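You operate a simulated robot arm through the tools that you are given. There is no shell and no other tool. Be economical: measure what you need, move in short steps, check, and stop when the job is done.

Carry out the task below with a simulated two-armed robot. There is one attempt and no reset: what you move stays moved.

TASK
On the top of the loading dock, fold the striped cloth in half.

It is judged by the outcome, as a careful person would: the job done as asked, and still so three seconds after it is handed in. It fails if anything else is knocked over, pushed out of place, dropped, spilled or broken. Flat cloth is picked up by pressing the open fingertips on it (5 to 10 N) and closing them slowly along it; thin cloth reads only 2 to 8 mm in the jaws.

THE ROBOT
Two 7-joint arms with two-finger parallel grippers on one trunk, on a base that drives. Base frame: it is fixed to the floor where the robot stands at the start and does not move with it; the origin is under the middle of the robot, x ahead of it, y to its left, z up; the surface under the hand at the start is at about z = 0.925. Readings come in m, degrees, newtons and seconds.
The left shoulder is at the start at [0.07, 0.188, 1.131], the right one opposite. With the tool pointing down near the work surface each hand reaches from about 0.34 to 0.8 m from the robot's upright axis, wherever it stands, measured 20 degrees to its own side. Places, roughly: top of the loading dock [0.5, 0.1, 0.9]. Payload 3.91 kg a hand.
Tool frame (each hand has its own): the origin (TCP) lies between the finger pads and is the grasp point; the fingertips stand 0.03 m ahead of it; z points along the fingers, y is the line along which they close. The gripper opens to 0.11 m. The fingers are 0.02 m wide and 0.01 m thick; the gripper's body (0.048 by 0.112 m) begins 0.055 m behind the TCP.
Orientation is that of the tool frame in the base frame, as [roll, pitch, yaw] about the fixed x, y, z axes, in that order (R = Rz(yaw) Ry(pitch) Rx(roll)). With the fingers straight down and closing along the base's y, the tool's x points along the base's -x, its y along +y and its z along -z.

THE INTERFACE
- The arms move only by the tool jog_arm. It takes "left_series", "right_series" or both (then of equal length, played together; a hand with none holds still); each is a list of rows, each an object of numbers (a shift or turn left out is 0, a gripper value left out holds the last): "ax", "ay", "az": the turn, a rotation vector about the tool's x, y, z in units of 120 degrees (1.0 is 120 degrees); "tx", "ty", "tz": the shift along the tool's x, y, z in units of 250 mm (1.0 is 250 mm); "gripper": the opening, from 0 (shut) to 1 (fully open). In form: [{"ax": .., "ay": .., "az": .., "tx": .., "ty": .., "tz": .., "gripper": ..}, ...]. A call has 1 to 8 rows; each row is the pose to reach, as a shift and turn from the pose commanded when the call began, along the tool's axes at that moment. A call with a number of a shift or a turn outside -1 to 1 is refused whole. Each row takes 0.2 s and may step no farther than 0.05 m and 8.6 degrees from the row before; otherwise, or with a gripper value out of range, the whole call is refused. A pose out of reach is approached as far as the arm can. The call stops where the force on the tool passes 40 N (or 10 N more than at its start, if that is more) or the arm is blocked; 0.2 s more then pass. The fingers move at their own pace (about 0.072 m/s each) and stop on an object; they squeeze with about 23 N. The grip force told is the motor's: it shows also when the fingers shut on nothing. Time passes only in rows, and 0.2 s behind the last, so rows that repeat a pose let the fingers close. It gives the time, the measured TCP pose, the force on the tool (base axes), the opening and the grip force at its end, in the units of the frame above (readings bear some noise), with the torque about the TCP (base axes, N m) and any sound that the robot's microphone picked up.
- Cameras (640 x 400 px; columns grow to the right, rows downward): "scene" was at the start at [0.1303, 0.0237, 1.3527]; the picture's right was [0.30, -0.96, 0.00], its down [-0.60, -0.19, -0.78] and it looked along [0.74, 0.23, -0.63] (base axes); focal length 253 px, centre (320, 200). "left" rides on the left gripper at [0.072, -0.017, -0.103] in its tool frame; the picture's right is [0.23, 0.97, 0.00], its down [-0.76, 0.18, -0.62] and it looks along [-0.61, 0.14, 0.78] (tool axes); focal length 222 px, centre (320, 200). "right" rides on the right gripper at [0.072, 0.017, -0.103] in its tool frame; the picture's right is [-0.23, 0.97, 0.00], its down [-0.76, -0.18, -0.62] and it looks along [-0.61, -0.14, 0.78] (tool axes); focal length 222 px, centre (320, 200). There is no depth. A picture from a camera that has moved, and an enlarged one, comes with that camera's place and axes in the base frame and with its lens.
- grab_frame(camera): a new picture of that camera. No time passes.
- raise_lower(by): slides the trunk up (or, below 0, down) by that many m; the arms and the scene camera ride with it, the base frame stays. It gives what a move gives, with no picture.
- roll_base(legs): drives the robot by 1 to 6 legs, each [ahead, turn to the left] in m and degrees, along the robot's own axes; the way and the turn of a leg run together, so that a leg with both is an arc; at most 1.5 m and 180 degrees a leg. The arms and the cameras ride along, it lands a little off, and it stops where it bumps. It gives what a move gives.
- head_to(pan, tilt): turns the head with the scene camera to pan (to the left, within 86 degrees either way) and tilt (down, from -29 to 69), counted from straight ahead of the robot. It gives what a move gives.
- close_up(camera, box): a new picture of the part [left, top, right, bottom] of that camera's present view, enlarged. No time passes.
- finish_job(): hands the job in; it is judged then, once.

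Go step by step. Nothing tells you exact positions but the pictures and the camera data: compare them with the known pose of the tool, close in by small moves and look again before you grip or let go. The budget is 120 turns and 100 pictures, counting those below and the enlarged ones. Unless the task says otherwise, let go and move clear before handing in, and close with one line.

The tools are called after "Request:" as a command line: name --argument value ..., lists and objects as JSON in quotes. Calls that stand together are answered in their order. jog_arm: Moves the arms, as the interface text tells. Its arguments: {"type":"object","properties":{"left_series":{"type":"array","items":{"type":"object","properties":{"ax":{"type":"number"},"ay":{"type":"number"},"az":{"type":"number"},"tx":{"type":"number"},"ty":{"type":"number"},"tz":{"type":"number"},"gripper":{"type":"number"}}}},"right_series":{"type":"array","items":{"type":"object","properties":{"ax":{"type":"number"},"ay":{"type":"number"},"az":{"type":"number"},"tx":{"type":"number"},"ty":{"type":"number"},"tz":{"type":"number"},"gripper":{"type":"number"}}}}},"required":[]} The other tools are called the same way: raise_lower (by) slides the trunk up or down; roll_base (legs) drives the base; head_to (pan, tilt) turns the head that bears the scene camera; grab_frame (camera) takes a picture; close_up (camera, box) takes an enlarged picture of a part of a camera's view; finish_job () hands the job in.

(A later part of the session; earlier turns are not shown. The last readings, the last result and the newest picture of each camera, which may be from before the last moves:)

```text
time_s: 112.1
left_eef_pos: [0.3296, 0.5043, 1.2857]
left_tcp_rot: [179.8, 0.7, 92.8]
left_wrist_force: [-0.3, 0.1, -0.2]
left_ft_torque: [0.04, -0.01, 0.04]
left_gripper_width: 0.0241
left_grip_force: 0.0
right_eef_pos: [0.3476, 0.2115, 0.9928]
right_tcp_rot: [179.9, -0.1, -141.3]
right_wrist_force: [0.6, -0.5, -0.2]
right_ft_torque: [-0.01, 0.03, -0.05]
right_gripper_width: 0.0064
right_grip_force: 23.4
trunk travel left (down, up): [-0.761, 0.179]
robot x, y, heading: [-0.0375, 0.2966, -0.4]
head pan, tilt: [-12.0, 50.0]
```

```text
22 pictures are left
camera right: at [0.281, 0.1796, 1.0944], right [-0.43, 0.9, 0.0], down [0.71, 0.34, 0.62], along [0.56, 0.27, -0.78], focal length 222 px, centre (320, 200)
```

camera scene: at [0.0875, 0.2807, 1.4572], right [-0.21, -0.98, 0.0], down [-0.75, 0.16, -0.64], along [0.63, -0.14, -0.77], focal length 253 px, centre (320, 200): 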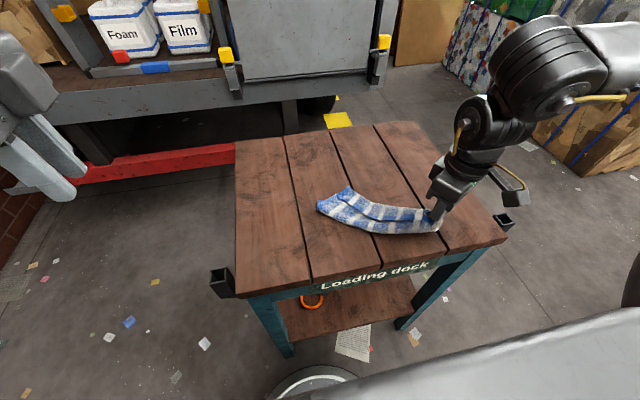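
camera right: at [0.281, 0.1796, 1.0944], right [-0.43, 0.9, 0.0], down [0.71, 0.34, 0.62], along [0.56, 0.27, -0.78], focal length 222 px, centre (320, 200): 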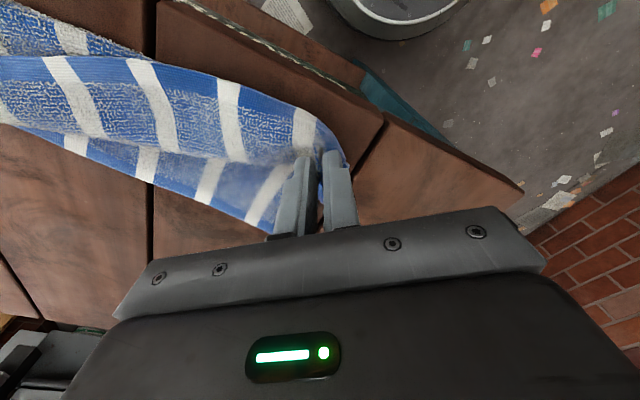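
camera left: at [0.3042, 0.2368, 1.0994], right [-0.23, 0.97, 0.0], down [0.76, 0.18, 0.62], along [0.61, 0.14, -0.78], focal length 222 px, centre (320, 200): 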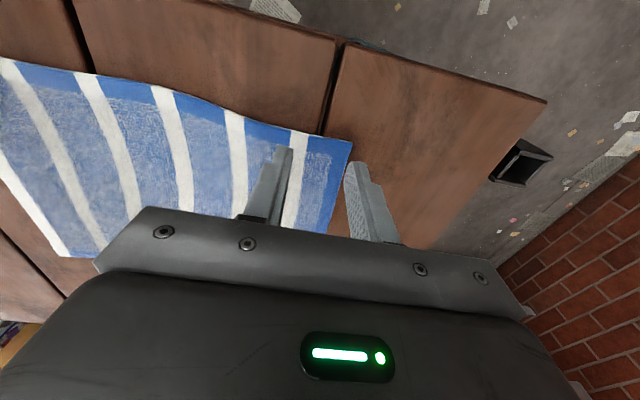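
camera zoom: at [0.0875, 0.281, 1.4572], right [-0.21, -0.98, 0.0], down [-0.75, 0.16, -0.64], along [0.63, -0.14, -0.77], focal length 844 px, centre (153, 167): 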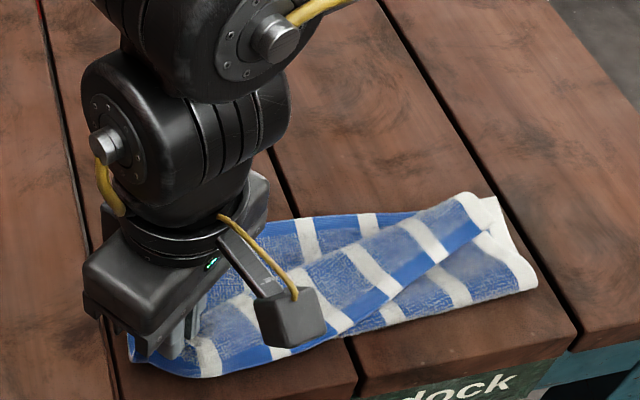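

The near-left corner itself lies just beyond the jaws on bare table now. I release here so I can re-grip right at that corner.

Request:
jog_arm --right_series '[{"tz": 0.06}, {"tz": 0.1}, {"tz": 0.1, "gripper": 0.2}, {"tz": 0.1, "gripper": 0.5}, {"tz": 0.1, "gripper": 0.5}, {"tz": -0.05}, {"tz": -0.2}, {"tz": -0.35}]'

Request:
grab_frame --camera "right"

```text
time_s: 113.9
left_eef_pos: [0.3289, 0.5047, 1.286]
left_tcp_rot: [179.6, 0.7, 92.8]
left_wrist_force: [-0.2, 0.6, -0.1]
left_ft_torque: [0.01, 0.03, -0.02]
left_gripper_width: 0.0241
left_grip_force: 0.0
right_eef_pos: [0.3481, 0.2105, 1.0807]
right_tcp_rot: [179.8, 0.0, -141.4]
right_wrist_force: [-0.1, -0.4, 0.3]
right_ft_torque: [0.0, 0.0, -0.03]
right_gripper_width: 0.0552
right_grip_force: 0.0
trunk travel left (down, up): [-0.761, 0.179]
robot x, y, heading: [-0.0352, 0.2965, -0.2]
head pan, tilt: [-12.0, 50.0]
```

```text
21 pictures are left
camera right: at [0.2818, 0.1776, 1.184], right [-0.43, 0.9, 0.0], down [0.71, 0.34, 0.62], along [0.56, 0.27, -0.78], focal length 222 px, centre (320, 200)
```

right: 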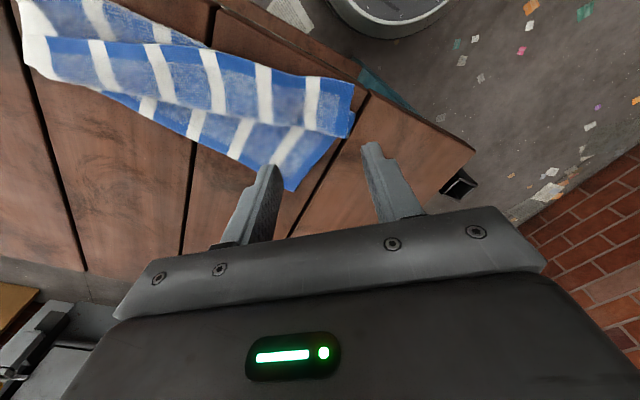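

Request:
close_up --camera "right" --box '[0, 0, 384, 240]'

```text
1.67 times, centred on (192, 120) of right
camera zoom: at [0.2818, 0.1776, 1.184], right [-0.43, 0.9, 0.0], down [0.71, 0.34, 0.62], along [0.56, 0.27, -0.78], focal length 370 px, centre (533, 333)
```

zoom: 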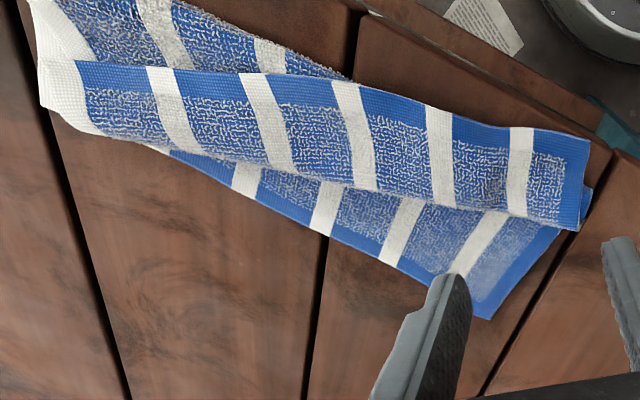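

Now I see it fully: the near hem lies straight from (0.31, 0.23) to (0.40, −0.05), and the top flap (about 5 cm) doubles back. The far-left corner is at (0.463, 0.223). I re-grip at the near-left corner and aim for a single layer.

Request:
jog_arm --right_series '[{"az": 0.05, "ty": 0.02, "gripper": 0.28, "tz": 0.1}, {"az": 0.1, "ty": 0.038, "tx": 0.006, "tz": 0.22}, {"az": 0.155, "ty": 0.038, "tx": 0.006, "tz": 0.34}, {"az": 0.155, "ty": 0.038, "tx": 0.006, "tz": 0.43}, {"az": 0.155, "ty": 0.038, "tx": 0.006, "tz": 0.43}]'

Request:
close_up --camera "right" --box '[160, 60, 480, 260]'

```text
time_s: 115.1
left_eef_pos: [0.3307, 0.5039, 1.2861]
left_tcp_rot: [179.8, 0.6, 93.0]
left_wrist_force: [0.0, -0.3, -0.1]
left_ft_torque: [-0.01, -0.01, -0.01]
left_gripper_width: 0.0244
left_grip_force: 0.1
right_eef_pos: [0.3831, 0.2103, 0.9606]
right_tcp_rot: [179.9, -0.1, -159.8]
right_wrist_force: [-0.2, -1.0, 0.5]
right_ft_torque: [0.01, -0.01, -0.03]
right_gripper_width: 0.0309
right_grip_force: 0.0
right hand out of reach, approached as far as the arm can: row 2, 3, 4, 5
trunk travel left (down, up): [-0.761, 0.179]
robot x, y, heading: [-0.0334, 0.2986, -0.1]
head pan, tilt: [-12.0, 50.0]
```

```text
2.00 times, centred on (320, 160) of right
camera zoom: at [0.3096, 0.1993, 1.0649], right [-0.12, 0.99, 0.0], down [0.78, 0.09, 0.62], along [0.62, 0.08, -0.78], focal length 444 px, centre (320, 280)
```

zoom: 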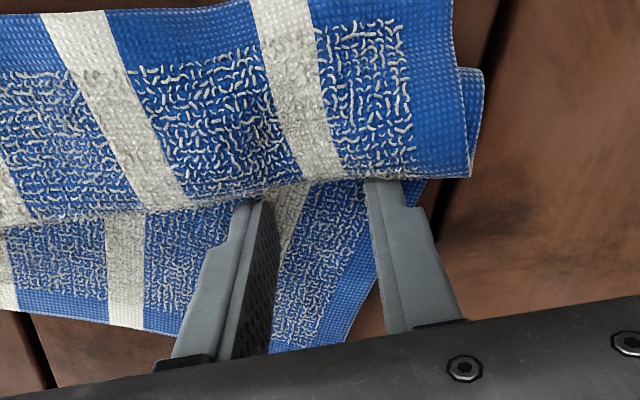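

The hand hit its inner limit. I lift, back the base off 6 cm, and place the hand again.

Request:
jog_arm --right_series '[{"tz": -0.15}, {"tz": -0.3}]'

Request:
roll_base --legs '[[-0.06, 0]]'

```text
time_s: 115.7
left_eef_pos: [0.3297, 0.5034, 1.2857]
left_tcp_rot: [179.7, 0.7, 92.9]
left_wrist_force: [0.3, -0.3, -0.3]
left_ft_torque: [0.02, -0.01, 0.01]
left_gripper_width: 0.0243
left_grip_force: 0.1
right_eef_pos: [0.393, 0.2076, 1.0357]
right_tcp_rot: [179.8, -0.1, -159.8]
right_wrist_force: [0.0, -1.0, -0.7]
right_ft_torque: [-0.01, 0.01, 0.02]
right_gripper_width: 0.0307
right_grip_force: 0.0
right hand out of reach, approached as far as the arm can: row 1, 2
trunk travel left (down, up): [-0.761, 0.179]
robot x, y, heading: [-0.0375, 0.2974, 0.0]
head pan, tilt: [-12.0, 50.0]
```

```text
time_s: 116.6
left_eef_pos: [0.2765, 0.504, 1.2832]
left_tcp_rot: [-179.9, 0.8, 92.8]
left_wrist_force: [0.8, 0.2, -1.1]
left_ft_torque: [-0.02, 0.0, -0.01]
left_gripper_width: 0.0239
left_grip_force: 0.1
right_eef_pos: [0.338, 0.206, 1.033]
right_tcp_rot: [179.8, -0.5, -159.9]
right_wrist_force: [0.7, -0.5, -0.4]
right_ft_torque: [0.04, -0.01, 0.0]
right_gripper_width: 0.0307
right_grip_force: 0.1
trunk travel left (down, up): [-0.761, 0.179]
robot x, y, heading: [-0.0951, 0.302, -0.0]
head pan, tilt: [-12.0, 50.0]
```

Request:
jog_arm --right_series '[{"tx": -0.024, "ty": 0.042, "tz": 0.1}, {"tx": -0.024, "ty": 0.042, "tz": 0.2}, {"tx": -0.024, "ty": 0.042, "tz": 0.25}, {"tx": -0.024, "ty": 0.042, "tz": 0.25}]'

Request:
close_up --camera "right" --box '[160, 60, 480, 260]'

```text
time_s: 117.6
left_eef_pos: [0.2722, 0.5052, 1.2843]
left_tcp_rot: [179.8, 0.9, 92.8]
left_wrist_force: [1.0, -0.2, 1.0]
left_ft_torque: [-0.02, -0.01, 0.0]
left_gripper_width: 0.0241
left_grip_force: 0.0
right_eef_pos: [0.3386, 0.2188, 0.9722]
right_tcp_rot: [179.9, -0.3, -159.9]
right_wrist_force: [0.1, -0.4, 0.3]
right_ft_torque: [0.01, 0.0, 0.01]
right_gripper_width: 0.0307
right_grip_force: 0.1
trunk travel left (down, up): [-0.761, 0.179]
robot x, y, heading: [-0.0996, 0.2978, -0.2]
head pan, tilt: [-12.0, 50.0]
```

```text
2.00 times, centred on (320, 160) of right
camera zoom: at [0.2649, 0.2092, 1.0755], right [-0.12, 0.99, 0.0], down [0.78, 0.09, 0.62], along [0.61, 0.08, -0.79], focal length 444 px, centre (320, 280)
```

zoom: 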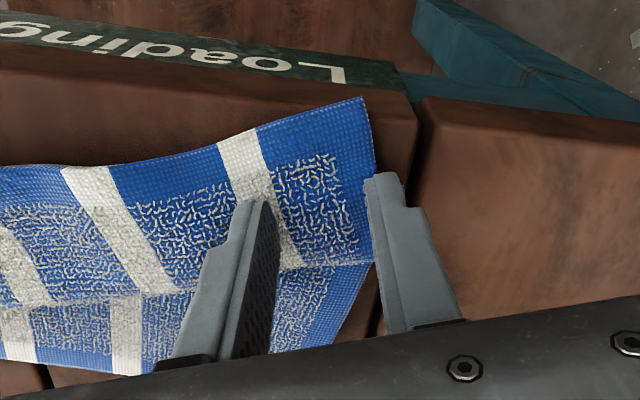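

The right finger is just off the left border. I shift 8 mm inward and 5 mm toward the hem, then press.

Request:
jog_arm --right_series '[{"ty": -0.034, "tx": 0.016}, {"ty": -0.034, "tx": 0.016, "tz": 0.03}, {"ty": -0.034, "tx": 0.016, "tz": 0.045}, {"ty": -0.034, "tx": 0.016, "tz": 0.052}, {"ty": -0.034, "tx": 0.016, "tz": 0.052}]'

Request:
close_up --camera "right" --box '[160, 60, 480, 260]'

```text
time_s: 118.8
left_eef_pos: [0.2693, 0.5036, 1.2841]
left_tcp_rot: [179.8, 0.6, 92.7]
left_wrist_force: [0.2, 0.1, 0.5]
left_ft_torque: [0.01, -0.01, -0.02]
left_gripper_width: 0.0241
left_grip_force: 0.0
right_eef_pos: [0.3359, 0.2093, 0.9614]
right_tcp_rot: [179.8, 0.0, -159.9]
right_wrist_force: [4.4, -2.6, 22.8]
right_ft_torque: [-0.19, -0.34, 0.04]
right_gripper_width: 0.0308
right_grip_force: 0.2
trunk travel left (down, up): [-0.761, 0.179]
robot x, y, heading: [-0.0922, 0.3001, -0.3]
head pan, tilt: [-12.0, 50.0]
```

```text
2.00 times, centred on (320, 160) of right
camera zoom: at [0.2618, 0.1995, 1.0648], right [-0.12, 0.99, 0.0], down [0.78, 0.09, 0.62], along [0.62, 0.08, -0.78], focal length 444 px, centre (320, 280)
```

zoom: 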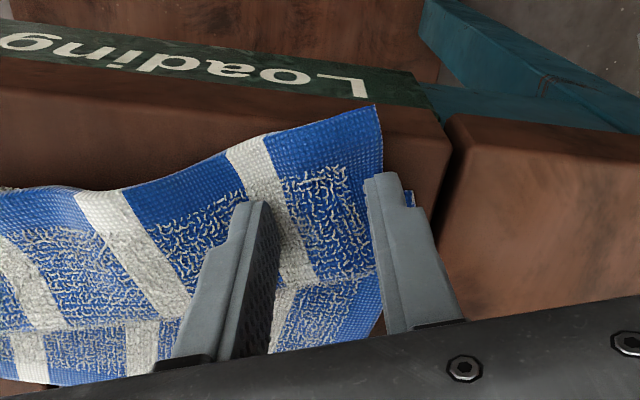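

Some lower layer is underneath, and 23 N is too much. I lift, move nearer the hem where only the top layer lies, and press more lightly.

Request:
jog_arm --right_series '[{"tz": -0.06}, {"tz": -0.06, "tx": 0.036, "ty": -0.02}, {"tz": -0.06, "tx": 0.036, "ty": -0.02}, {"tz": -0.02, "tx": 0.036, "ty": -0.02}, {"tz": -0.004, "tx": 0.036, "ty": -0.02}, {"tz": -0.004, "tx": 0.036, "ty": -0.02}]'

Request:
close_up --camera "right" --box '[160, 60, 480, 260]'

```text
time_s: 120.2
left_eef_pos: [0.2702, 0.5038, 1.2859]
left_tcp_rot: [179.7, 0.8, 92.8]
left_wrist_force: [0.9, -0.2, -1.1]
left_ft_torque: [-0.03, 0.01, 0.01]
left_gripper_width: 0.0241
left_grip_force: 0.0
right_eef_pos: [0.328, 0.2023, 0.9604]
right_tcp_rot: [179.8, -0.2, -160.0]
right_wrist_force: [2.2, -1.3, 13.6]
right_ft_torque: [-0.14, -0.21, 0.0]
right_gripper_width: 0.0307
right_grip_force: 0.1
trunk travel left (down, up): [-0.761, 0.179]
robot x, y, heading: [-0.0959, 0.3025, -0.1]
head pan, tilt: [-12.0, 50.0]
```

```text
2.00 times, centred on (320, 160) of right
camera zoom: at [0.2553, 0.1924, 1.0649], right [-0.12, 0.99, 0.0], down [0.78, 0.09, 0.62], along [0.62, 0.08, -0.78], focal length 444 px, centre (320, 280)
```

zoom: 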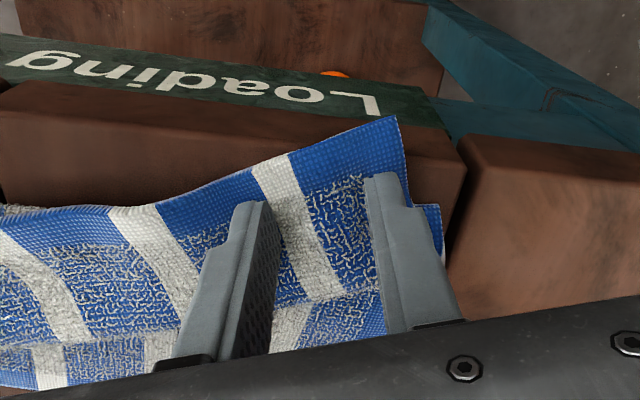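

Both fingers are on the cloth near the hem corner. I close slowly here.

Request:
jog_arm --right_series '[{"tz": -0.004, "gripper": 0.25}, {"tz": -0.004, "gripper": 0.22}, {"tz": -0.004, "gripper": 0.19}, {"tz": -0.004, "gripper": 0.16}, {"tz": -0.004, "gripper": 0.13}, {"tz": -0.004, "gripper": 0.1}, {"tz": -0.004, "gripper": 0.07}, {"tz": -0.004, "gripper": 0.04}]'

Request:
jog_arm --right_series '[{"gripper": 0.0}, {"gripper": 0.0}, {"gripper": 0.0}, {"tz": -0.08}, {"tz": -0.16}]'

Request:
close_up --camera "right" --box '[80, 0, 560, 300]'

```text
time_s: 122.0
left_eef_pos: [0.2704, 0.5038, 1.2862]
left_tcp_rot: [179.8, 0.8, 92.6]
left_wrist_force: [-0.7, -0.6, 0.2]
left_ft_torque: [0.01, -0.04, -0.01]
left_gripper_width: 0.0243
left_grip_force: 0.0
right_eef_pos: [0.3302, 0.2021, 0.9611]
right_tcp_rot: [179.9, -0.1, -160.0]
right_wrist_force: [0.2, -1.4, 5.2]
right_ft_torque: [-0.06, -0.03, -0.01]
right_gripper_width: 0.0068
right_grip_force: 22.7
trunk travel left (down, up): [-0.761, 0.179]
robot x, y, heading: [-0.0988, 0.2988, -0.4]
head pan, tilt: [-12.0, 50.0]
```

```text
time_s: 123.2
left_eef_pos: [0.2701, 0.5041, 1.2852]
left_tcp_rot: [179.7, 0.7, 92.8]
left_wrist_force: [-0.5, -0.9, -0.5]
left_ft_torque: [0.0, 0.01, 0.02]
left_gripper_width: 0.0242
left_grip_force: 0.1
right_eef_pos: [0.3291, 0.1997, 1.003]
right_tcp_rot: [179.9, -0.3, -159.8]
right_wrist_force: [0.1, 0.2, 0.2]
right_ft_torque: [-0.01, 0.03, -0.04]
right_gripper_width: 0.0067
right_grip_force: 23.0
trunk travel left (down, up): [-0.761, 0.179]
robot x, y, heading: [-0.0969, 0.3006, -0.4]
head pan, tilt: [-12.0, 50.0]
```

```text
1.33 times, centred on (320, 150) of right
camera zoom: at [0.2559, 0.1915, 1.1059], right [-0.12, 0.99, 0.0], down [0.78, 0.09, 0.62], along [0.61, 0.08, -0.79], focal length 296 px, centre (320, 267)
```

zoom: 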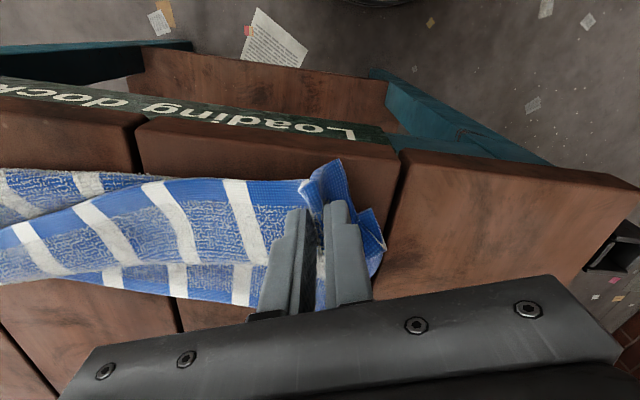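

Again two layers (6.7 mm), because the lower fold sits about 2.5 cm from the hem there. I put it down, then re-grip right along the hem a few centimetres from the corner, where only the top layer lies.

Request:
jog_arm --right_series '[{"tz": 0.08}, {"tz": 0.15}, {"tz": 0.15, "gripper": 0.2}, {"tz": 0.15, "gripper": 0.38}, {"tz": 0.15, "gripper": 0.38}, {"tz": 0.02}, {"tz": -0.03, "tx": 0.05, "ty": -0.06}, {"tz": -0.03, "tx": 0.06, "ty": -0.1}]'

Request:
close_up --camera "right" --box '[80, 0, 560, 300]'

```text
time_s: 125.0
left_eef_pos: [0.2708, 0.5036, 1.2837]
left_tcp_rot: [179.8, 0.7, 92.7]
left_wrist_force: [0.0, -0.4, 0.1]
left_ft_torque: [0.04, 0.0, -0.03]
left_gripper_width: 0.0246
left_grip_force: 0.0
right_eef_pos: [0.3253, 0.1724, 1.0098]
right_tcp_rot: [179.8, -0.2, -160.0]
right_wrist_force: [-0.4, 0.7, -0.2]
right_ft_torque: [0.02, 0.04, 0.0]
right_gripper_width: 0.0419
right_grip_force: 0.1
trunk travel left (down, up): [-0.761, 0.179]
robot x, y, heading: [-0.0957, 0.2992, 0.0]
head pan, tilt: [-12.0, 50.0]
```

```text
1.33 times, centred on (320, 150) of right
camera zoom: at [0.2523, 0.1622, 1.1132], right [-0.12, 0.99, 0.0], down [0.78, 0.09, 0.62], along [0.61, 0.08, -0.79], focal length 296 px, centre (320, 267)
```

zoom: 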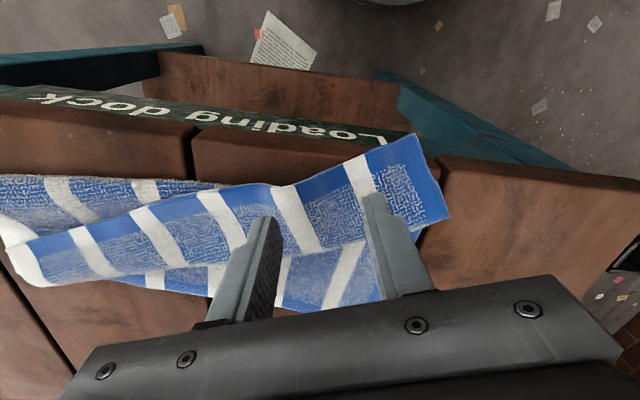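

The top layer's left end is now well exposed: its corner is at about (0.289, 0.225), slightly past the table edge, with the lower layers only beyond x ≈ 0.35. I back up 6 cm for reach, turn the hand, and pinch at (0.318, 0.217).

Request:
roll_base --legs '[[-0.06, 0]]'

Request:
jog_arm --right_series '[{"az": 0.05, "ty": 0.06, "tx": -0.06}, {"az": 0.1, "ty": 0.12, "tx": -0.12}, {"az": 0.15, "ty": 0.17, "tx": -0.19, "gripper": 0.34}, {"az": 0.15, "ty": 0.17, "tx": -0.23, "tz": 0.08}, {"az": 0.15, "ty": 0.17, "tx": -0.23, "tz": 0.17}, {"az": 0.15, "ty": 0.17, "tx": -0.23, "tz": 0.17}]'

Request:
close_up --camera "right" --box '[160, 60, 480, 260]'

```text
time_s: 126.0
left_eef_pos: [0.215, 0.5044, 1.2829]
left_tcp_rot: [-180.0, 0.8, 92.8]
left_wrist_force: [0.8, -0.7, -0.5]
left_ft_torque: [0.02, 0.03, 0.02]
left_gripper_width: 0.0242
left_grip_force: 0.1
right_eef_pos: [0.2694, 0.1728, 1.0079]
right_tcp_rot: [179.8, -0.4, -160.1]
right_wrist_force: [1.1, -0.5, -0.1]
right_ft_torque: [0.02, 0.03, 0.0]
right_gripper_width: 0.0418
right_grip_force: 0.0
trunk travel left (down, up): [-0.761, 0.179]
robot x, y, heading: [-0.1538, 0.3025, -0.4]
head pan, tilt: [-12.0, 50.0]
```

```text
time_s: 127.6
left_eef_pos: [0.2095, 0.503, 1.2858]
left_tcp_rot: [179.8, 0.7, 92.7]
left_wrist_force: [0.6, 0.6, 0.4]
left_ft_torque: [0.02, 0.01, 0.01]
left_gripper_width: 0.0244
left_grip_force: 0.0
right_eef_pos: [0.3425, 0.2289, 0.9616]
right_tcp_rot: [179.8, 0.3, -177.9]
right_wrist_force: [0.5, -8.1, 26.6]
right_ft_torque: [-0.55, 0.07, 0.0]
right_gripper_width: 0.0136
right_grip_force: 8.1
right hand out of reach, approached as far as the arm can: row 1, 2, 3, 4, 5, 6
trunk travel left (down, up): [-0.761, 0.179]
robot x, y, heading: [-0.1521, 0.3018, -0.5]
head pan, tilt: [-12.0, 50.0]
stopped in row 6 (right hand): the force on the tool passed its limit at 44 N (the readings are from after the stop); the commanded pose is now the measured one
```

```text
2.00 times, centred on (320, 160) of right
camera zoom: at [0.2694, 0.2411, 1.0645], right [0.19, 0.98, 0.0], down [0.76, -0.15, 0.63], along [0.61, -0.12, -0.78], focal length 444 px, centre (320, 280)
```

zoom: 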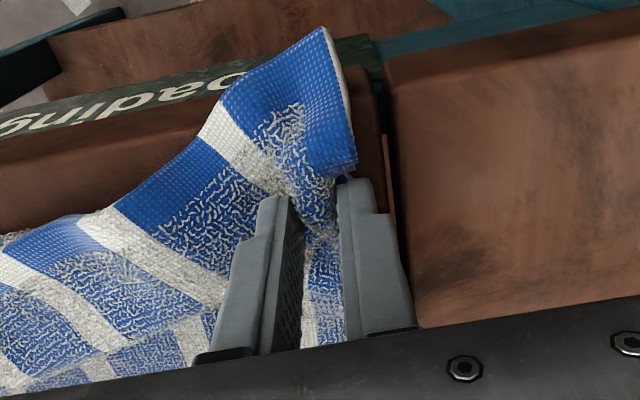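

The hand fell short of reach and pressed too hard. I lift gently and look at the whole cloth again.

Request:
jog_arm --right_series '[{"tz": -0.04}, {"tz": -0.12, "gripper": 0.36}, {"tz": -0.25, "az": -0.05}, {"tz": -0.4, "az": -0.1}, {"tz": -0.55, "az": -0.16}, {"tz": -0.6, "az": -0.2}]'

Request:
grab_frame --camera "right"

```text
time_s: 129.0
left_eef_pos: [0.2099, 0.5047, 1.2839]
left_tcp_rot: [179.8, 0.5, 92.7]
left_wrist_force: [-0.8, 0.5, -0.1]
left_ft_torque: [0.01, 0.01, 0.01]
left_gripper_width: 0.0241
left_grip_force: 0.0
right_eef_pos: [0.3433, 0.2294, 1.1074]
right_tcp_rot: [179.9, 0.0, -153.8]
right_wrist_force: [1.3, 0.1, -0.6]
right_ft_torque: [0.03, 0.02, 0.0]
right_gripper_width: 0.0396
right_grip_force: 0.0
right hand out of reach, approached as far as the arm can: row 2
trunk travel left (down, up): [-0.761, 0.179]
robot x, y, heading: [-0.1576, 0.3013, -0.3]
head pan, tilt: [-12.0, 50.0]
```

```text
12 pictures are left
camera right: at [0.2708, 0.2112, 1.2118], right [-0.23, 0.97, 0.0], down [0.76, 0.18, 0.62], along [0.61, 0.14, -0.78], focal length 222 px, centre (320, 200)
```

right: 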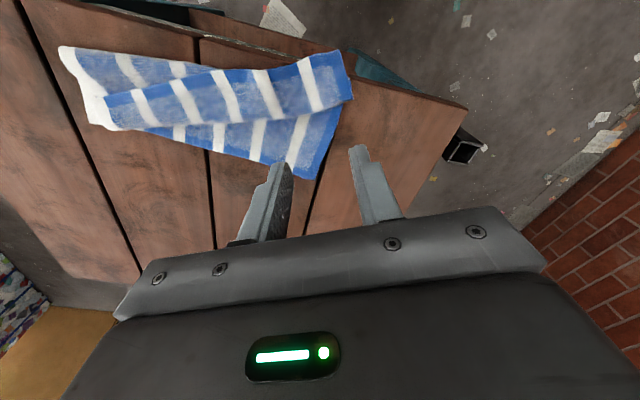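

The cloth is unharmed and my hand is aligned with the hem. I go for a pinch right on the hem about 5 cm from the corner, at (0.315, 0.199), with the jaws closing along the hem.

Request:
jog_arm --right_series '[{"tx": 0.05, "ty": -0.02, "tz": 0.1, "az": 0.015, "gripper": 0.38}, {"tx": 0.1, "ty": -0.04, "tz": 0.22, "az": 0.03}, {"tx": 0.153, "ty": -0.058, "tz": 0.34, "az": 0.03}, {"tx": 0.153, "ty": -0.058, "tz": 0.46, "az": 0.03}, {"tx": 0.153, "ty": -0.058, "tz": 0.556, "az": 0.03}, {"tx": 0.153, "ty": -0.058, "tz": 0.556, "az": 0.03}]'

Request:
close_up --camera "right" --box '[160, 60, 480, 260]'

```text
time_s: 130.4
left_eef_pos: [0.2095, 0.5052, 1.2848]
left_tcp_rot: [179.9, 0.7, 92.7]
left_wrist_force: [0.3, 0.3, -0.2]
left_ft_torque: [0.03, 0.04, 0.02]
left_gripper_width: 0.0242
left_grip_force: 0.1
right_eef_pos: [0.315, 0.1999, 0.9694]
right_tcp_rot: [179.9, 0.0, -157.5]
right_wrist_force: [0.7, -0.1, 0.4]
right_ft_torque: [-0.02, 0.01, 0.02]
right_gripper_width: 0.0419
right_grip_force: 0.1
trunk travel left (down, up): [-0.761, 0.179]
robot x, y, heading: [-0.156, 0.3002, -0.2]
head pan, tilt: [-12.0, 50.0]
```

```text
2.00 times, centred on (320, 160) of right
camera zoom: at [0.2421, 0.1863, 1.0735], right [-0.16, 0.99, 0.0], down [0.77, 0.13, 0.62], along [0.61, 0.1, -0.78], focal length 444 px, centre (320, 280)
```

zoom: 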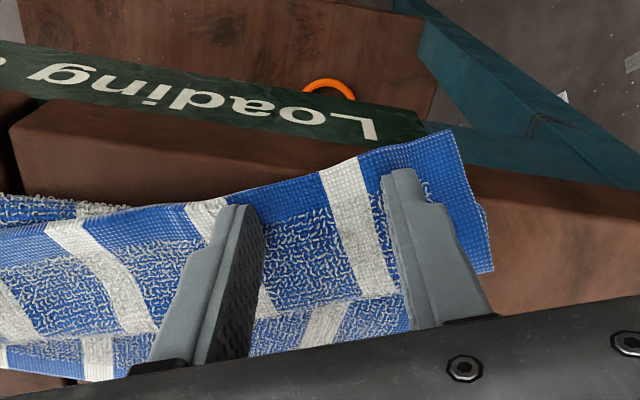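

The jaws line up with the hem. I lower to contact and read the force.

Request:
jog_arm --right_series '[{"tx": 0.008, "tz": 0.025}, {"tx": 0.008, "tz": 0.04}, {"tx": 0.008, "tz": 0.044}, {"tx": 0.008, "tz": 0.044}]'

```text
time_s: 131.4
left_eef_pos: [0.209, 0.5057, 1.2869]
left_tcp_rot: [179.6, 0.7, 92.7]
left_wrist_force: [0.2, 0.2, 0.0]
left_ft_torque: [0.02, 0.02, 0.01]
left_gripper_width: 0.0239
left_grip_force: 0.0
right_eef_pos: [0.3144, 0.1988, 0.9602]
right_tcp_rot: [-180.0, 0.2, -157.4]
right_wrist_force: [7.4, 0.5, 26.1]
right_ft_torque: [-0.57, -0.64, 0.15]
right_gripper_width: 0.0425
right_grip_force: 1.7
trunk travel left (down, up): [-0.761, 0.179]
robot x, y, heading: [-0.1555, 0.2996, -0.3]
head pan, tilt: [-12.0, 50.0]
```

The +y finger hangs at the table edge while the other rests on stacked cloth. So first I push the whole folded strip about 7 cm away from the edge by pressing on its middle and dragging.

Request:
jog_arm --right_series '[{"tz": -0.15}, {"tz": -0.15, "tx": -0.04, "ty": -0.15}, {"tz": -0.15, "tx": -0.08, "ty": -0.3}, {"tz": -0.15, "tx": -0.126, "ty": -0.438}, {"tz": -0.05, "tx": -0.126, "ty": -0.438}, {"tz": -0.03, "tx": -0.126, "ty": -0.438}, {"tz": -0.02, "tx": -0.126, "ty": -0.438}]'

```text
time_s: 133.0
left_eef_pos: [0.2081, 0.5038, 1.2853]
left_tcp_rot: [179.8, 0.8, 92.6]
left_wrist_force: [0.1, 0.1, 0.4]
left_ft_torque: [-0.03, 0.01, 0.02]
left_gripper_width: 0.0242
left_grip_force: 0.1
right_eef_pos: [0.3834, 0.1085, 0.9638]
right_tcp_rot: [179.9, 0.1, -157.5]
right_wrist_force: [-0.4, -1.4, 8.5]
right_ft_torque: [-0.12, -0.02, -0.04]
right_gripper_width: 0.0412
right_grip_force: 0.0
trunk travel left (down, up): [-0.761, 0.179]
robot x, y, heading: [-0.1546, 0.2975, -0.2]
head pan, tilt: [-12.0, 50.0]
```

Contact is 8.5 N on the middle. I drag the cloth away from the edge.

Request:
jog_arm --right_series '[{"tz": 0.004, "tx": -0.06, "ty": -0.025}, {"tz": 0.004, "tx": -0.12, "ty": -0.05}, {"tz": 0.004, "tx": -0.18, "ty": -0.075}, {"tz": 0.004, "tx": -0.24, "ty": -0.1}, {"tz": 0.004, "tx": -0.3, "ty": -0.125}, {"tz": 0.004, "tx": -0.36, "ty": -0.15}, {"tz": -0.1, "tx": -0.36, "ty": -0.15}, {"tz": -0.3, "tx": -0.36, "ty": -0.15}]'

Request:
close_up --camera "scene" --box '[280, 110, 460, 230]'

```text
time_s: 134.8
left_eef_pos: [0.2077, 0.5047, 1.2846]
left_tcp_rot: [179.7, 0.8, 92.7]
left_wrist_force: [0.0, 0.8, 0.8]
left_ft_torque: [0.0, -0.02, 0.0]
left_gripper_width: 0.0243
left_grip_force: 0.1
right_eef_pos: [0.4788, 0.1106, 1.0413]
right_tcp_rot: [-180.0, 0.0, -157.5]
right_wrist_force: [-0.1, -0.3, 0.3]
right_ft_torque: [-0.02, -0.05, 0.02]
right_gripper_width: 0.0417
right_grip_force: 0.0
trunk travel left (down, up): [-0.761, 0.179]
robot x, y, heading: [-0.158, 0.302, -0.6]
head pan, tilt: [-12.0, 50.0]
```

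```text
3.33 times, centred on (370, 170) of scene
camera zoom: at [-0.0356, 0.2829, 1.4573], right [-0.21, -0.98, 0.0], down [-0.75, 0.16, -0.64], along [0.63, -0.14, -0.76], focal length 844 px, centre (153, 300)
```

zoom: 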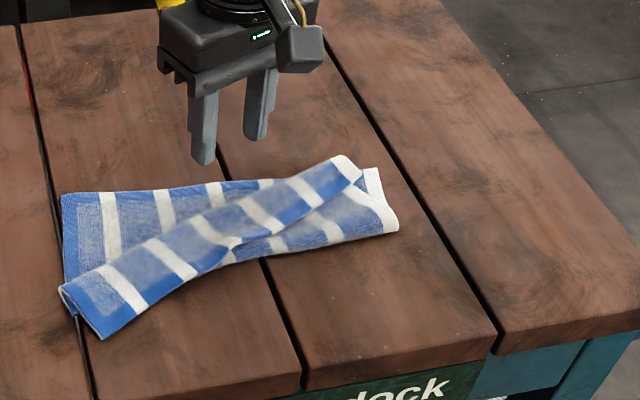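

That worked well: the cloth is clear of the edge, the bottom layer's far hem runs straight from (0.54, 0.24) to (0.515, −0.05), and the near-right corner already lies on the far-right one. Only the left half of the top flap remains doubled. I go to its folded corner at about (0.43, 0.26) to lift the two top layers there.

Request:
jog_arm --right_series '[{"tx": 0.008, "ty": 0.09, "az": -0.064, "gripper": 0.32}, {"tx": 0.015, "ty": 0.18, "az": -0.128}, {"tx": 0.023, "ty": 0.27, "az": -0.192}, {"tx": 0.031, "ty": 0.36, "az": -0.256}, {"tx": 0.038, "ty": 0.45, "az": -0.32}, {"tx": 0.046, "ty": 0.526, "az": -0.38}, {"tx": 0.046, "ty": 0.526, "az": -0.38, "tz": 0.13}, {"tx": 0.046, "ty": 0.526, "az": -0.38, "tz": 0.225}]'

Request:
close_up --camera "right" --box '[80, 0, 560, 300]'

```text
time_s: 136.6
left_eef_pos: [0.2106, 0.5038, 1.2846]
left_tcp_rot: [179.7, 0.7, 92.8]
left_wrist_force: [0.2, -0.8, 0.2]
left_ft_torque: [0.01, 0.02, 0.0]
left_gripper_width: 0.0242
left_grip_force: 0.1
right_eef_pos: [0.4208, 0.2271, 0.98]
right_tcp_rot: [180.0, 0.1, -111.9]
right_wrist_force: [-0.6, 0.3, 0.6]
right_ft_torque: [-0.01, 0.04, -0.02]
right_gripper_width: 0.0353
right_grip_force: 0.1
trunk travel left (down, up): [-0.761, 0.179]
robot x, y, heading: [-0.157, 0.2975, -0.3]
head pan, tilt: [-12.0, 50.0]
```

```text
1.33 times, centred on (320, 150) of right
camera zoom: at [0.3784, 0.1655, 1.0842], right [-0.82, 0.57, 0.0], down [0.45, 0.64, 0.62], along [0.36, 0.51, -0.78], focal length 296 px, centre (320, 267)
```

zoom: 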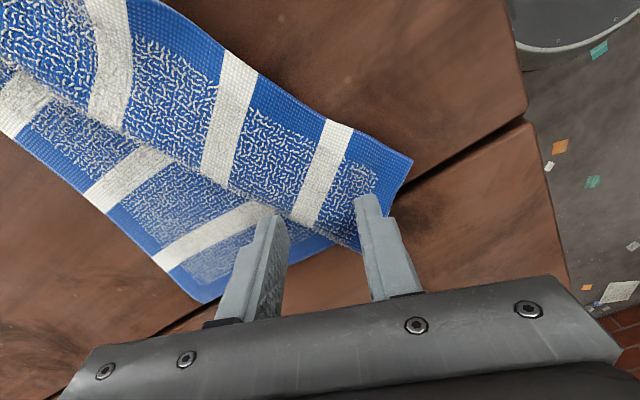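

The view is clear: the folded corner K and the loose flap are right under the hand. I shift 1 cm and press lightly on the flap.

Request:
jog_arm --right_series '[{"ty": 0.042}, {"ty": 0.042, "tz": 0.035}, {"ty": 0.042, "tz": 0.055}, {"ty": 0.042, "tz": 0.065}, {"ty": 0.042, "tz": 0.065}]'

```text
time_s: 137.8
left_eef_pos: [0.2092, 0.5039, 1.2854]
left_tcp_rot: [179.7, 0.7, 92.7]
left_wrist_force: [0.7, -0.2, 0.4]
left_ft_torque: [0.01, -0.01, 0.03]
left_gripper_width: 0.0242
left_grip_force: 0.1
right_eef_pos: [0.4113, 0.2305, 0.9655]
right_tcp_rot: [179.9, 0.1, -111.9]
right_wrist_force: [-0.8, 0.1, 1.7]
right_ft_torque: [0.0, -0.04, -0.01]
right_gripper_width: 0.0353
right_grip_force: 0.0
trunk travel left (down, up): [-0.761, 0.179]
robot x, y, heading: [-0.1538, 0.2993, -0.2]
head pan, tilt: [-12.0, 50.0]
```

Request:
jog_arm --right_series '[{"tz": 0.01}, {"tz": 0.01, "gripper": 0.28}, {"tz": 0.01, "gripper": 0.24}, {"tz": 0.01, "gripper": 0.2}, {"tz": 0.01, "gripper": 0.16}, {"tz": 0.01, "gripper": 0.12}, {"tz": 0.01, "gripper": 0.08}, {"tz": 0.01, "gripper": 0.0}]'

Request:
jog_arm --right_series '[{"gripper": 0.0}, {"gripper": 0.0}, {"tz": -0.12}, {"tz": -0.26}, {"tz": -0.38}]'

Request:
close_up --camera "right" --box '[80, 0, 560, 300]'

```text
time_s: 139.6
left_eef_pos: [0.2102, 0.5045, 1.2847]
left_tcp_rot: [179.8, 0.8, 92.7]
left_wrist_force: [0.4, -0.2, 0.6]
left_ft_torque: [0.01, 0.0, 0.02]
left_gripper_width: 0.0241
left_grip_force: 0.1
right_eef_pos: [0.4105, 0.23, 0.9644]
right_tcp_rot: [180.0, 0.1, -111.9]
right_wrist_force: [1.0, 0.1, 3.6]
right_ft_torque: [0.02, -0.02, 0.03]
right_gripper_width: 0.008
right_grip_force: 22.7
trunk travel left (down, up): [-0.761, 0.179]
robot x, y, heading: [-0.1568, 0.2997, -0.0]
head pan, tilt: [-12.0, 50.0]
```

```text
time_s: 140.8
left_eef_pos: [0.2094, 0.5054, 1.2856]
left_tcp_rot: [179.8, 0.8, 92.7]
left_wrist_force: [0.2, -0.5, 0.8]
left_ft_torque: [0.0, -0.01, -0.01]
left_gripper_width: 0.0243
left_grip_force: 0.1
right_eef_pos: [0.4106, 0.2294, 1.0576]
right_tcp_rot: [179.9, 0.1, -111.8]
right_wrist_force: [-0.3, -0.8, 0.0]
right_ft_torque: [0.0, 0.04, 0.0]
right_gripper_width: 0.0074
right_grip_force: 22.7
trunk travel left (down, up): [-0.761, 0.179]
robot x, y, heading: [-0.1556, 0.2992, -0.1]
head pan, tilt: [-12.0, 50.0]
```

```text
1.33 times, centred on (320, 150) of right
camera zoom: at [0.3677, 0.1676, 1.1614], right [-0.82, 0.57, 0.0], down [0.45, 0.64, 0.62], along [0.36, 0.51, -0.78], focal length 296 px, centre (320, 267)
```

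zoom: 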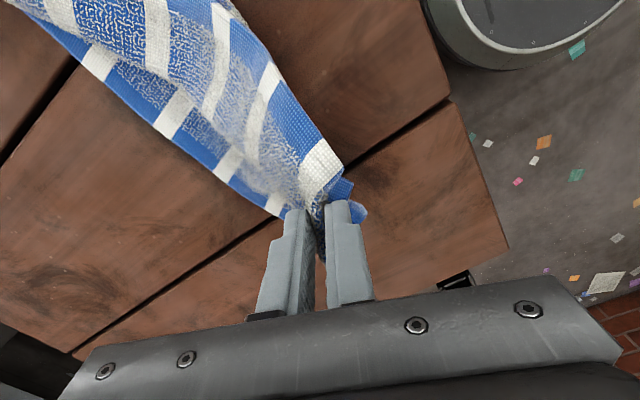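

The two top layers are held and the left end hangs with its flap free. I bring it slightly toward the robot to lay the bottom layer out, then arc it over and come down with a small backward motion so the flap lands outward.

Request:
jog_arm --right_series '[{"tx": 0.045, "ty": 0.09, "tz": 0.054}, {"tx": 0.09, "ty": 0.179, "tz": 0.108}, {"tx": 0.09, "ty": 0.179, "tz": 0.108}, {"tx": 0.045, "ty": 0.09, "tz": 0.12}, {"tx": -0.012, "ty": -0.03, "tz": 0.18}, {"tx": -0.054, "ty": -0.134, "tz": 0.24}, {"tx": -0.045, "ty": -0.111, "tz": 0.312}, {"tx": -0.03, "ty": -0.074, "tz": 0.36}]'

Request:
close_up --camera "scene" --box '[280, 110, 460, 230]'

```text
time_s: 142.6
left_eef_pos: [0.2106, 0.5028, 1.2854]
left_tcp_rot: [179.7, 0.7, 92.7]
left_wrist_force: [-0.5, 0.5, 0.2]
left_ft_torque: [0.01, -0.01, -0.01]
left_gripper_width: 0.0243
left_grip_force: 0.0
right_eef_pos: [0.4303, 0.2304, 0.9705]
right_tcp_rot: [180.0, 0.1, -111.8]
right_wrist_force: [-0.1, -0.2, 2.6]
right_ft_torque: [-0.01, -0.02, 0.01]
right_gripper_width: 0.0079
right_grip_force: 22.9
trunk travel left (down, up): [-0.761, 0.179]
robot x, y, heading: [-0.1556, 0.3002, -0.1]
head pan, tilt: [-12.0, 50.0]
```

```text
3.33 times, centred on (370, 170) of scene
camera zoom: at [-0.0329, 0.2812, 1.4573], right [-0.21, -0.98, 0.0], down [-0.75, 0.16, -0.64], along [0.63, -0.14, -0.77], focal length 844 px, centre (153, 300)
```

zoom: 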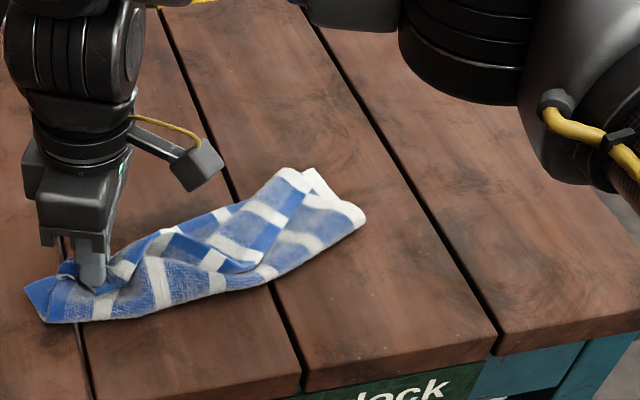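

The left end now lies over. I release, lift straight, and look at the result.

Request:
jog_arm --right_series '[{"gripper": 0.2}, {"gripper": 0.45}, {"gripper": 0.45}, {"tz": -0.1}, {"tz": -0.28}, {"tz": -0.46}, {"tz": -0.6}]'

Request:
grab_frame --camera "right"

```text
time_s: 144.2
left_eef_pos: [0.2102, 0.5048, 1.2836]
left_tcp_rot: [179.9, 0.7, 92.7]
left_wrist_force: [0.3, 0.7, 0.6]
left_ft_torque: [0.0, 0.0, 0.0]
left_gripper_width: 0.0241
left_grip_force: 0.1
right_eef_pos: [0.4282, 0.2302, 1.1193]
right_tcp_rot: [179.9, 0.0, -111.9]
right_wrist_force: [-0.3, -1.0, 0.5]
right_ft_torque: [0.01, 0.02, 0.02]
right_gripper_width: 0.0494
right_grip_force: 0.1
trunk travel left (down, up): [-0.761, 0.179]
robot x, y, heading: [-0.1523, 0.2996, -0.2]
head pan, tilt: [-12.0, 50.0]
```

```text
6 pictures are left
camera right: at [0.3867, 0.168, 1.2223], right [-0.82, 0.57, 0.0], down [0.45, 0.64, 0.62], along [0.36, 0.51, -0.78], focal length 222 px, centre (320, 200)
```

right: 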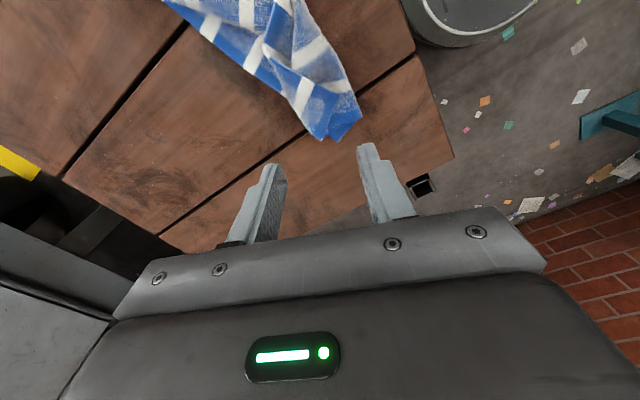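

I need the scene view of the whole cloth; the hand is high enough not to block it.

Request:
close_up --camera "scene" --box '[276, 145, 404, 225]'

```text
5.00 times, centred on (340, 185) of scene
camera zoom: at [-0.0338, 0.2822, 1.4572], right [-0.21, -0.98, 0.0], down [-0.75, 0.16, -0.64], along [0.63, -0.14, -0.77], focal length 1266 px, centre (220, 275)
```

zoom: 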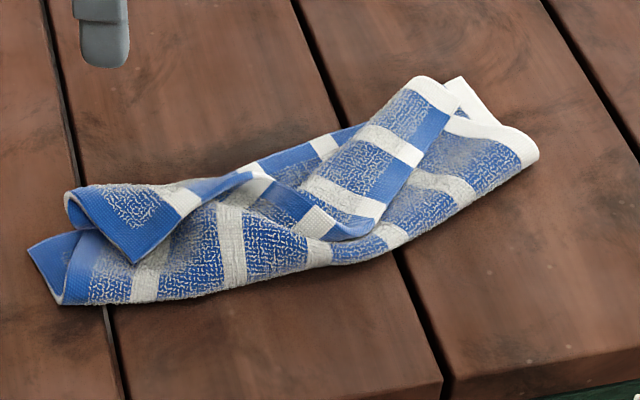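

The left end is rumpled and the bottom layer has become too narrow again. Dragging from the middle worked well earlier, so I use it to move the cloth clear of the edge, then reopen the left corner. First I press on the middle.

Request:
jog_arm --right_series '[{"tx": 0.12, "ty": -0.06, "tz": 0.08}, {"tx": 0.24, "ty": -0.12, "tz": 0.2}, {"tx": 0.36, "ty": -0.176, "tz": 0.32}, {"tx": 0.36, "ty": -0.176, "tz": 0.47}, {"tx": 0.36, "ty": -0.176, "tz": 0.57}, {"tx": 0.36, "ty": -0.176, "tz": 0.605}, {"tx": 0.36, "ty": -0.176, "tz": 0.62}]'

```text
time_s: 145.8
left_eef_pos: [0.2092, 0.5045, 1.2861]
left_tcp_rot: [179.7, 0.6, 92.8]
left_wrist_force: [-0.5, -0.2, -0.7]
left_ft_torque: [0.0, 0.0, -0.02]
left_gripper_width: 0.0242
left_grip_force: 0.0
right_eef_pos: [0.4383, 0.1297, 0.9642]
right_tcp_rot: [-180.0, 0.1, -112.0]
right_wrist_force: [2.3, -3.0, 9.9]
right_ft_torque: [0.07, 0.17, 0.06]
right_gripper_width: 0.0488
right_grip_force: 0.1
trunk travel left (down, up): [-0.761, 0.179]
robot x, y, heading: [-0.1579, 0.3016, -0.2]
head pan, tilt: [-12.0, 50.0]
```

The press is 10 N. I drag the cloth about 12 cm away from the robot and lift.

Request:
jog_arm --right_series '[{"tx": -0.02, "ty": -0.095}, {"tx": -0.042, "ty": -0.19}, {"tx": -0.063, "ty": -0.285}, {"tx": -0.084, "ty": -0.38}, {"tx": -0.105, "ty": -0.475}, {"tx": -0.105, "ty": -0.475, "tz": -0.15}, {"tx": -0.105, "ty": -0.475, "tz": -0.33}, {"tx": -0.105, "ty": -0.475, "tz": -0.5}]'

Request:
close_up --camera "scene" --box '[276, 115, 404, 195]'

```text
time_s: 147.6
left_eef_pos: [0.2095, 0.5031, 1.2852]
left_tcp_rot: [179.7, 0.8, 92.8]
left_wrist_force: [-0.3, -0.1, 0.2]
left_ft_torque: [-0.01, 0.03, -0.02]
left_gripper_width: 0.024
left_grip_force: 0.1
right_eef_pos: [0.543, 0.1238, 1.0759]
right_tcp_rot: [179.9, 0.2, -111.8]
right_wrist_force: [-0.1, -0.6, 0.4]
right_ft_torque: [0.0, 0.02, 0.02]
right_gripper_width: 0.0496
right_grip_force: 0.2
right hand out of reach, approached as far as the arm can: row 5, 6, 7, 8
trunk travel left (down, up): [-0.761, 0.179]
robot x, y, heading: [-0.1553, 0.2989, 0.1]
head pan, tilt: [-12.0, 50.0]
```

```text
5.00 times, centred on (340, 155) of scene
camera zoom: at [-0.0332, 0.2817, 1.4571], right [-0.21, -0.98, 0.0], down [-0.75, 0.16, -0.64], along [0.63, -0.14, -0.77], focal length 1266 px, centre (220, 425)
```

zoom: 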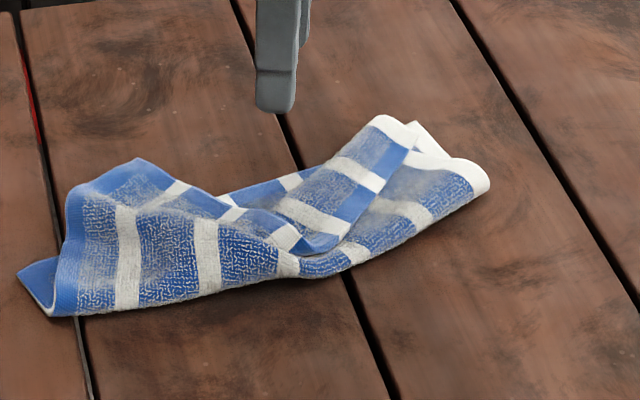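

The drag flipped the left end over as wanted: its hem is now on the far side, with the near-left corner at about (0.62, 0.19) on bare table. Pulling that corner to the far-left corner (0.54, 0.28) should straighten the hem. I drive forward for reach and position above it.

Request:
roll_base --legs '[[0.12, 0]]'

Request:
jog_arm --right_series '[{"az": 0.06, "tx": -0.03, "ty": 0.064, "gripper": 0.36}, {"az": 0.12, "tx": -0.06, "ty": 0.128}, {"az": 0.18, "tx": -0.09, "ty": 0.192}, {"az": 0.24, "tx": -0.12, "ty": 0.256}, {"az": 0.3, "tx": -0.15, "ty": 0.32}, {"az": 0.36, "tx": -0.18, "ty": 0.383, "tz": 0.08}, {"az": 0.36, "tx": -0.18, "ty": 0.383, "tz": 0.25}, {"az": 0.36, "tx": -0.18, "ty": 0.383, "tz": 0.38}]'

Request:
close_up --camera "right" --box '[80, 0, 560, 300]'

```text
time_s: 148.8
left_eef_pos: [0.326, 0.5041, 1.2856]
left_tcp_rot: [179.7, 0.7, 92.7]
left_wrist_force: [-0.5, -0.1, 0.4]
left_ft_torque: [0.01, -0.01, -0.06]
left_gripper_width: 0.0242
left_grip_force: 0.0
right_eef_pos: [0.6605, 0.1227, 1.0787]
right_tcp_rot: [-179.9, 0.4, -111.7]
right_wrist_force: [-0.1, -0.3, 0.0]
right_ft_torque: [0.01, -0.04, -0.01]
right_gripper_width: 0.0494
right_grip_force: 0.1
trunk travel left (down, up): [-0.761, 0.179]
robot x, y, heading: [-0.041, 0.2994, -0.4]
head pan, tilt: [-12.0, 50.0]
```

```text
time_s: 150.6
left_eef_pos: [0.3299, 0.5047, 1.2849]
left_tcp_rot: [179.8, 0.7, 92.8]
left_wrist_force: [0.2, -0.8, 0.8]
left_ft_torque: [-0.01, 0.05, -0.01]
left_gripper_width: 0.0243
left_grip_force: 0.1
right_eef_pos: [0.5915, 0.2016, 0.9797]
right_tcp_rot: [179.7, 0.1, -155.0]
right_wrist_force: [0.3, 0.3, -0.5]
right_ft_torque: [-0.01, 0.02, 0.0]
right_gripper_width: 0.0395
right_grip_force: 0.0
trunk travel left (down, up): [-0.761, 0.179]
robot x, y, heading: [-0.0379, 0.2996, -0.3]
head pan, tilt: [-12.0, 50.0]
```

```text
1.33 times, centred on (320, 150) of right
camera zoom: at [0.5192, 0.1856, 1.0829], right [-0.2, 0.98, 0.0], down [0.77, 0.16, 0.62], along [0.61, 0.13, -0.78], focal length 296 px, centre (320, 267)
```

zoom: 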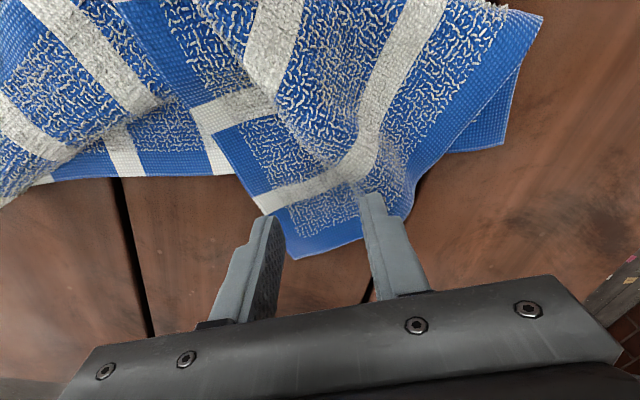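

The near-left corner lies on bare table right under the jaws, single layer. I press.

Request:
jog_arm --right_series '[{"tz": 0.04}, {"tz": 0.07}, {"tz": 0.08}, {"tz": 0.085}, {"tz": 0.085}]'

```text
time_s: 151.8
left_eef_pos: [0.3302, 0.5046, 1.2853]
left_tcp_rot: [179.8, 0.8, 92.8]
left_wrist_force: [0.9, -0.1, 0.1]
left_ft_torque: [-0.01, 0.01, -0.02]
left_gripper_width: 0.0241
left_grip_force: 0.1
right_eef_pos: [0.5898, 0.2024, 0.9597]
right_tcp_rot: [179.8, 0.2, -155.0]
right_wrist_force: [0.1, -0.3, 2.1]
right_ft_torque: [0.0, 0.01, 0.0]
right_gripper_width: 0.0393
right_grip_force: 0.0
trunk travel left (down, up): [-0.761, 0.179]
robot x, y, heading: [-0.0348, 0.3001, -0.1]
head pan, tilt: [-12.0, 50.0]
```

Request:
jog_arm --right_series '[{"tz": 0.009}, {"tz": 0.009, "gripper": 0.31}, {"tz": 0.009, "gripper": 0.26}, {"tz": 0.009, "gripper": 0.21}, {"tz": 0.009, "gripper": 0.16}, {"tz": 0.009, "gripper": 0.11}, {"tz": 0.009, "gripper": 0.06}, {"tz": 0.009, "gripper": 0.0}]'

Request:
jog_arm --right_series '[{"gripper": 0.0}, {"gripper": 0.0}, {"gripper": 0.0}]'

```text
time_s: 153.6
left_eef_pos: [0.3272, 0.5042, 1.285]
left_tcp_rot: [179.7, 0.8, 92.8]
left_wrist_force: [-0.5, 0.4, -0.2]
left_ft_torque: [0.0, 0.01, 0.04]
left_gripper_width: 0.024
left_grip_force: 0.0
right_eef_pos: [0.5889, 0.2031, 0.9593]
right_tcp_rot: [179.8, 0.2, -155.0]
right_wrist_force: [-0.2, 0.7, 10.8]
right_ft_torque: [0.03, 0.01, 0.01]
right_gripper_width: 0.0063
right_grip_force: 23.2
trunk travel left (down, up): [-0.761, 0.179]
robot x, y, heading: [-0.0412, 0.3017, -0.1]
head pan, tilt: [-12.0, 50.0]
```

```text
time_s: 154.4
left_eef_pos: [0.3278, 0.5038, 1.285]
left_tcp_rot: [179.8, 0.8, 92.8]
left_wrist_force: [0.4, -0.1, 0.3]
left_ft_torque: [0.01, 0.0, 0.0]
left_gripper_width: 0.0246
left_grip_force: 0.0
right_eef_pos: [0.5894, 0.2017, 0.9587]
right_tcp_rot: [-180.0, 0.2, -155.0]
right_wrist_force: [-0.4, 1.2, 10.0]
right_ft_torque: [0.09, 0.04, -0.01]
right_gripper_width: 0.0067
right_grip_force: 23.0
trunk travel left (down, up): [-0.761, 0.179]
robot x, y, heading: [-0.0367, 0.3019, -0.3]
head pan, tilt: [-12.0, 50.0]
```

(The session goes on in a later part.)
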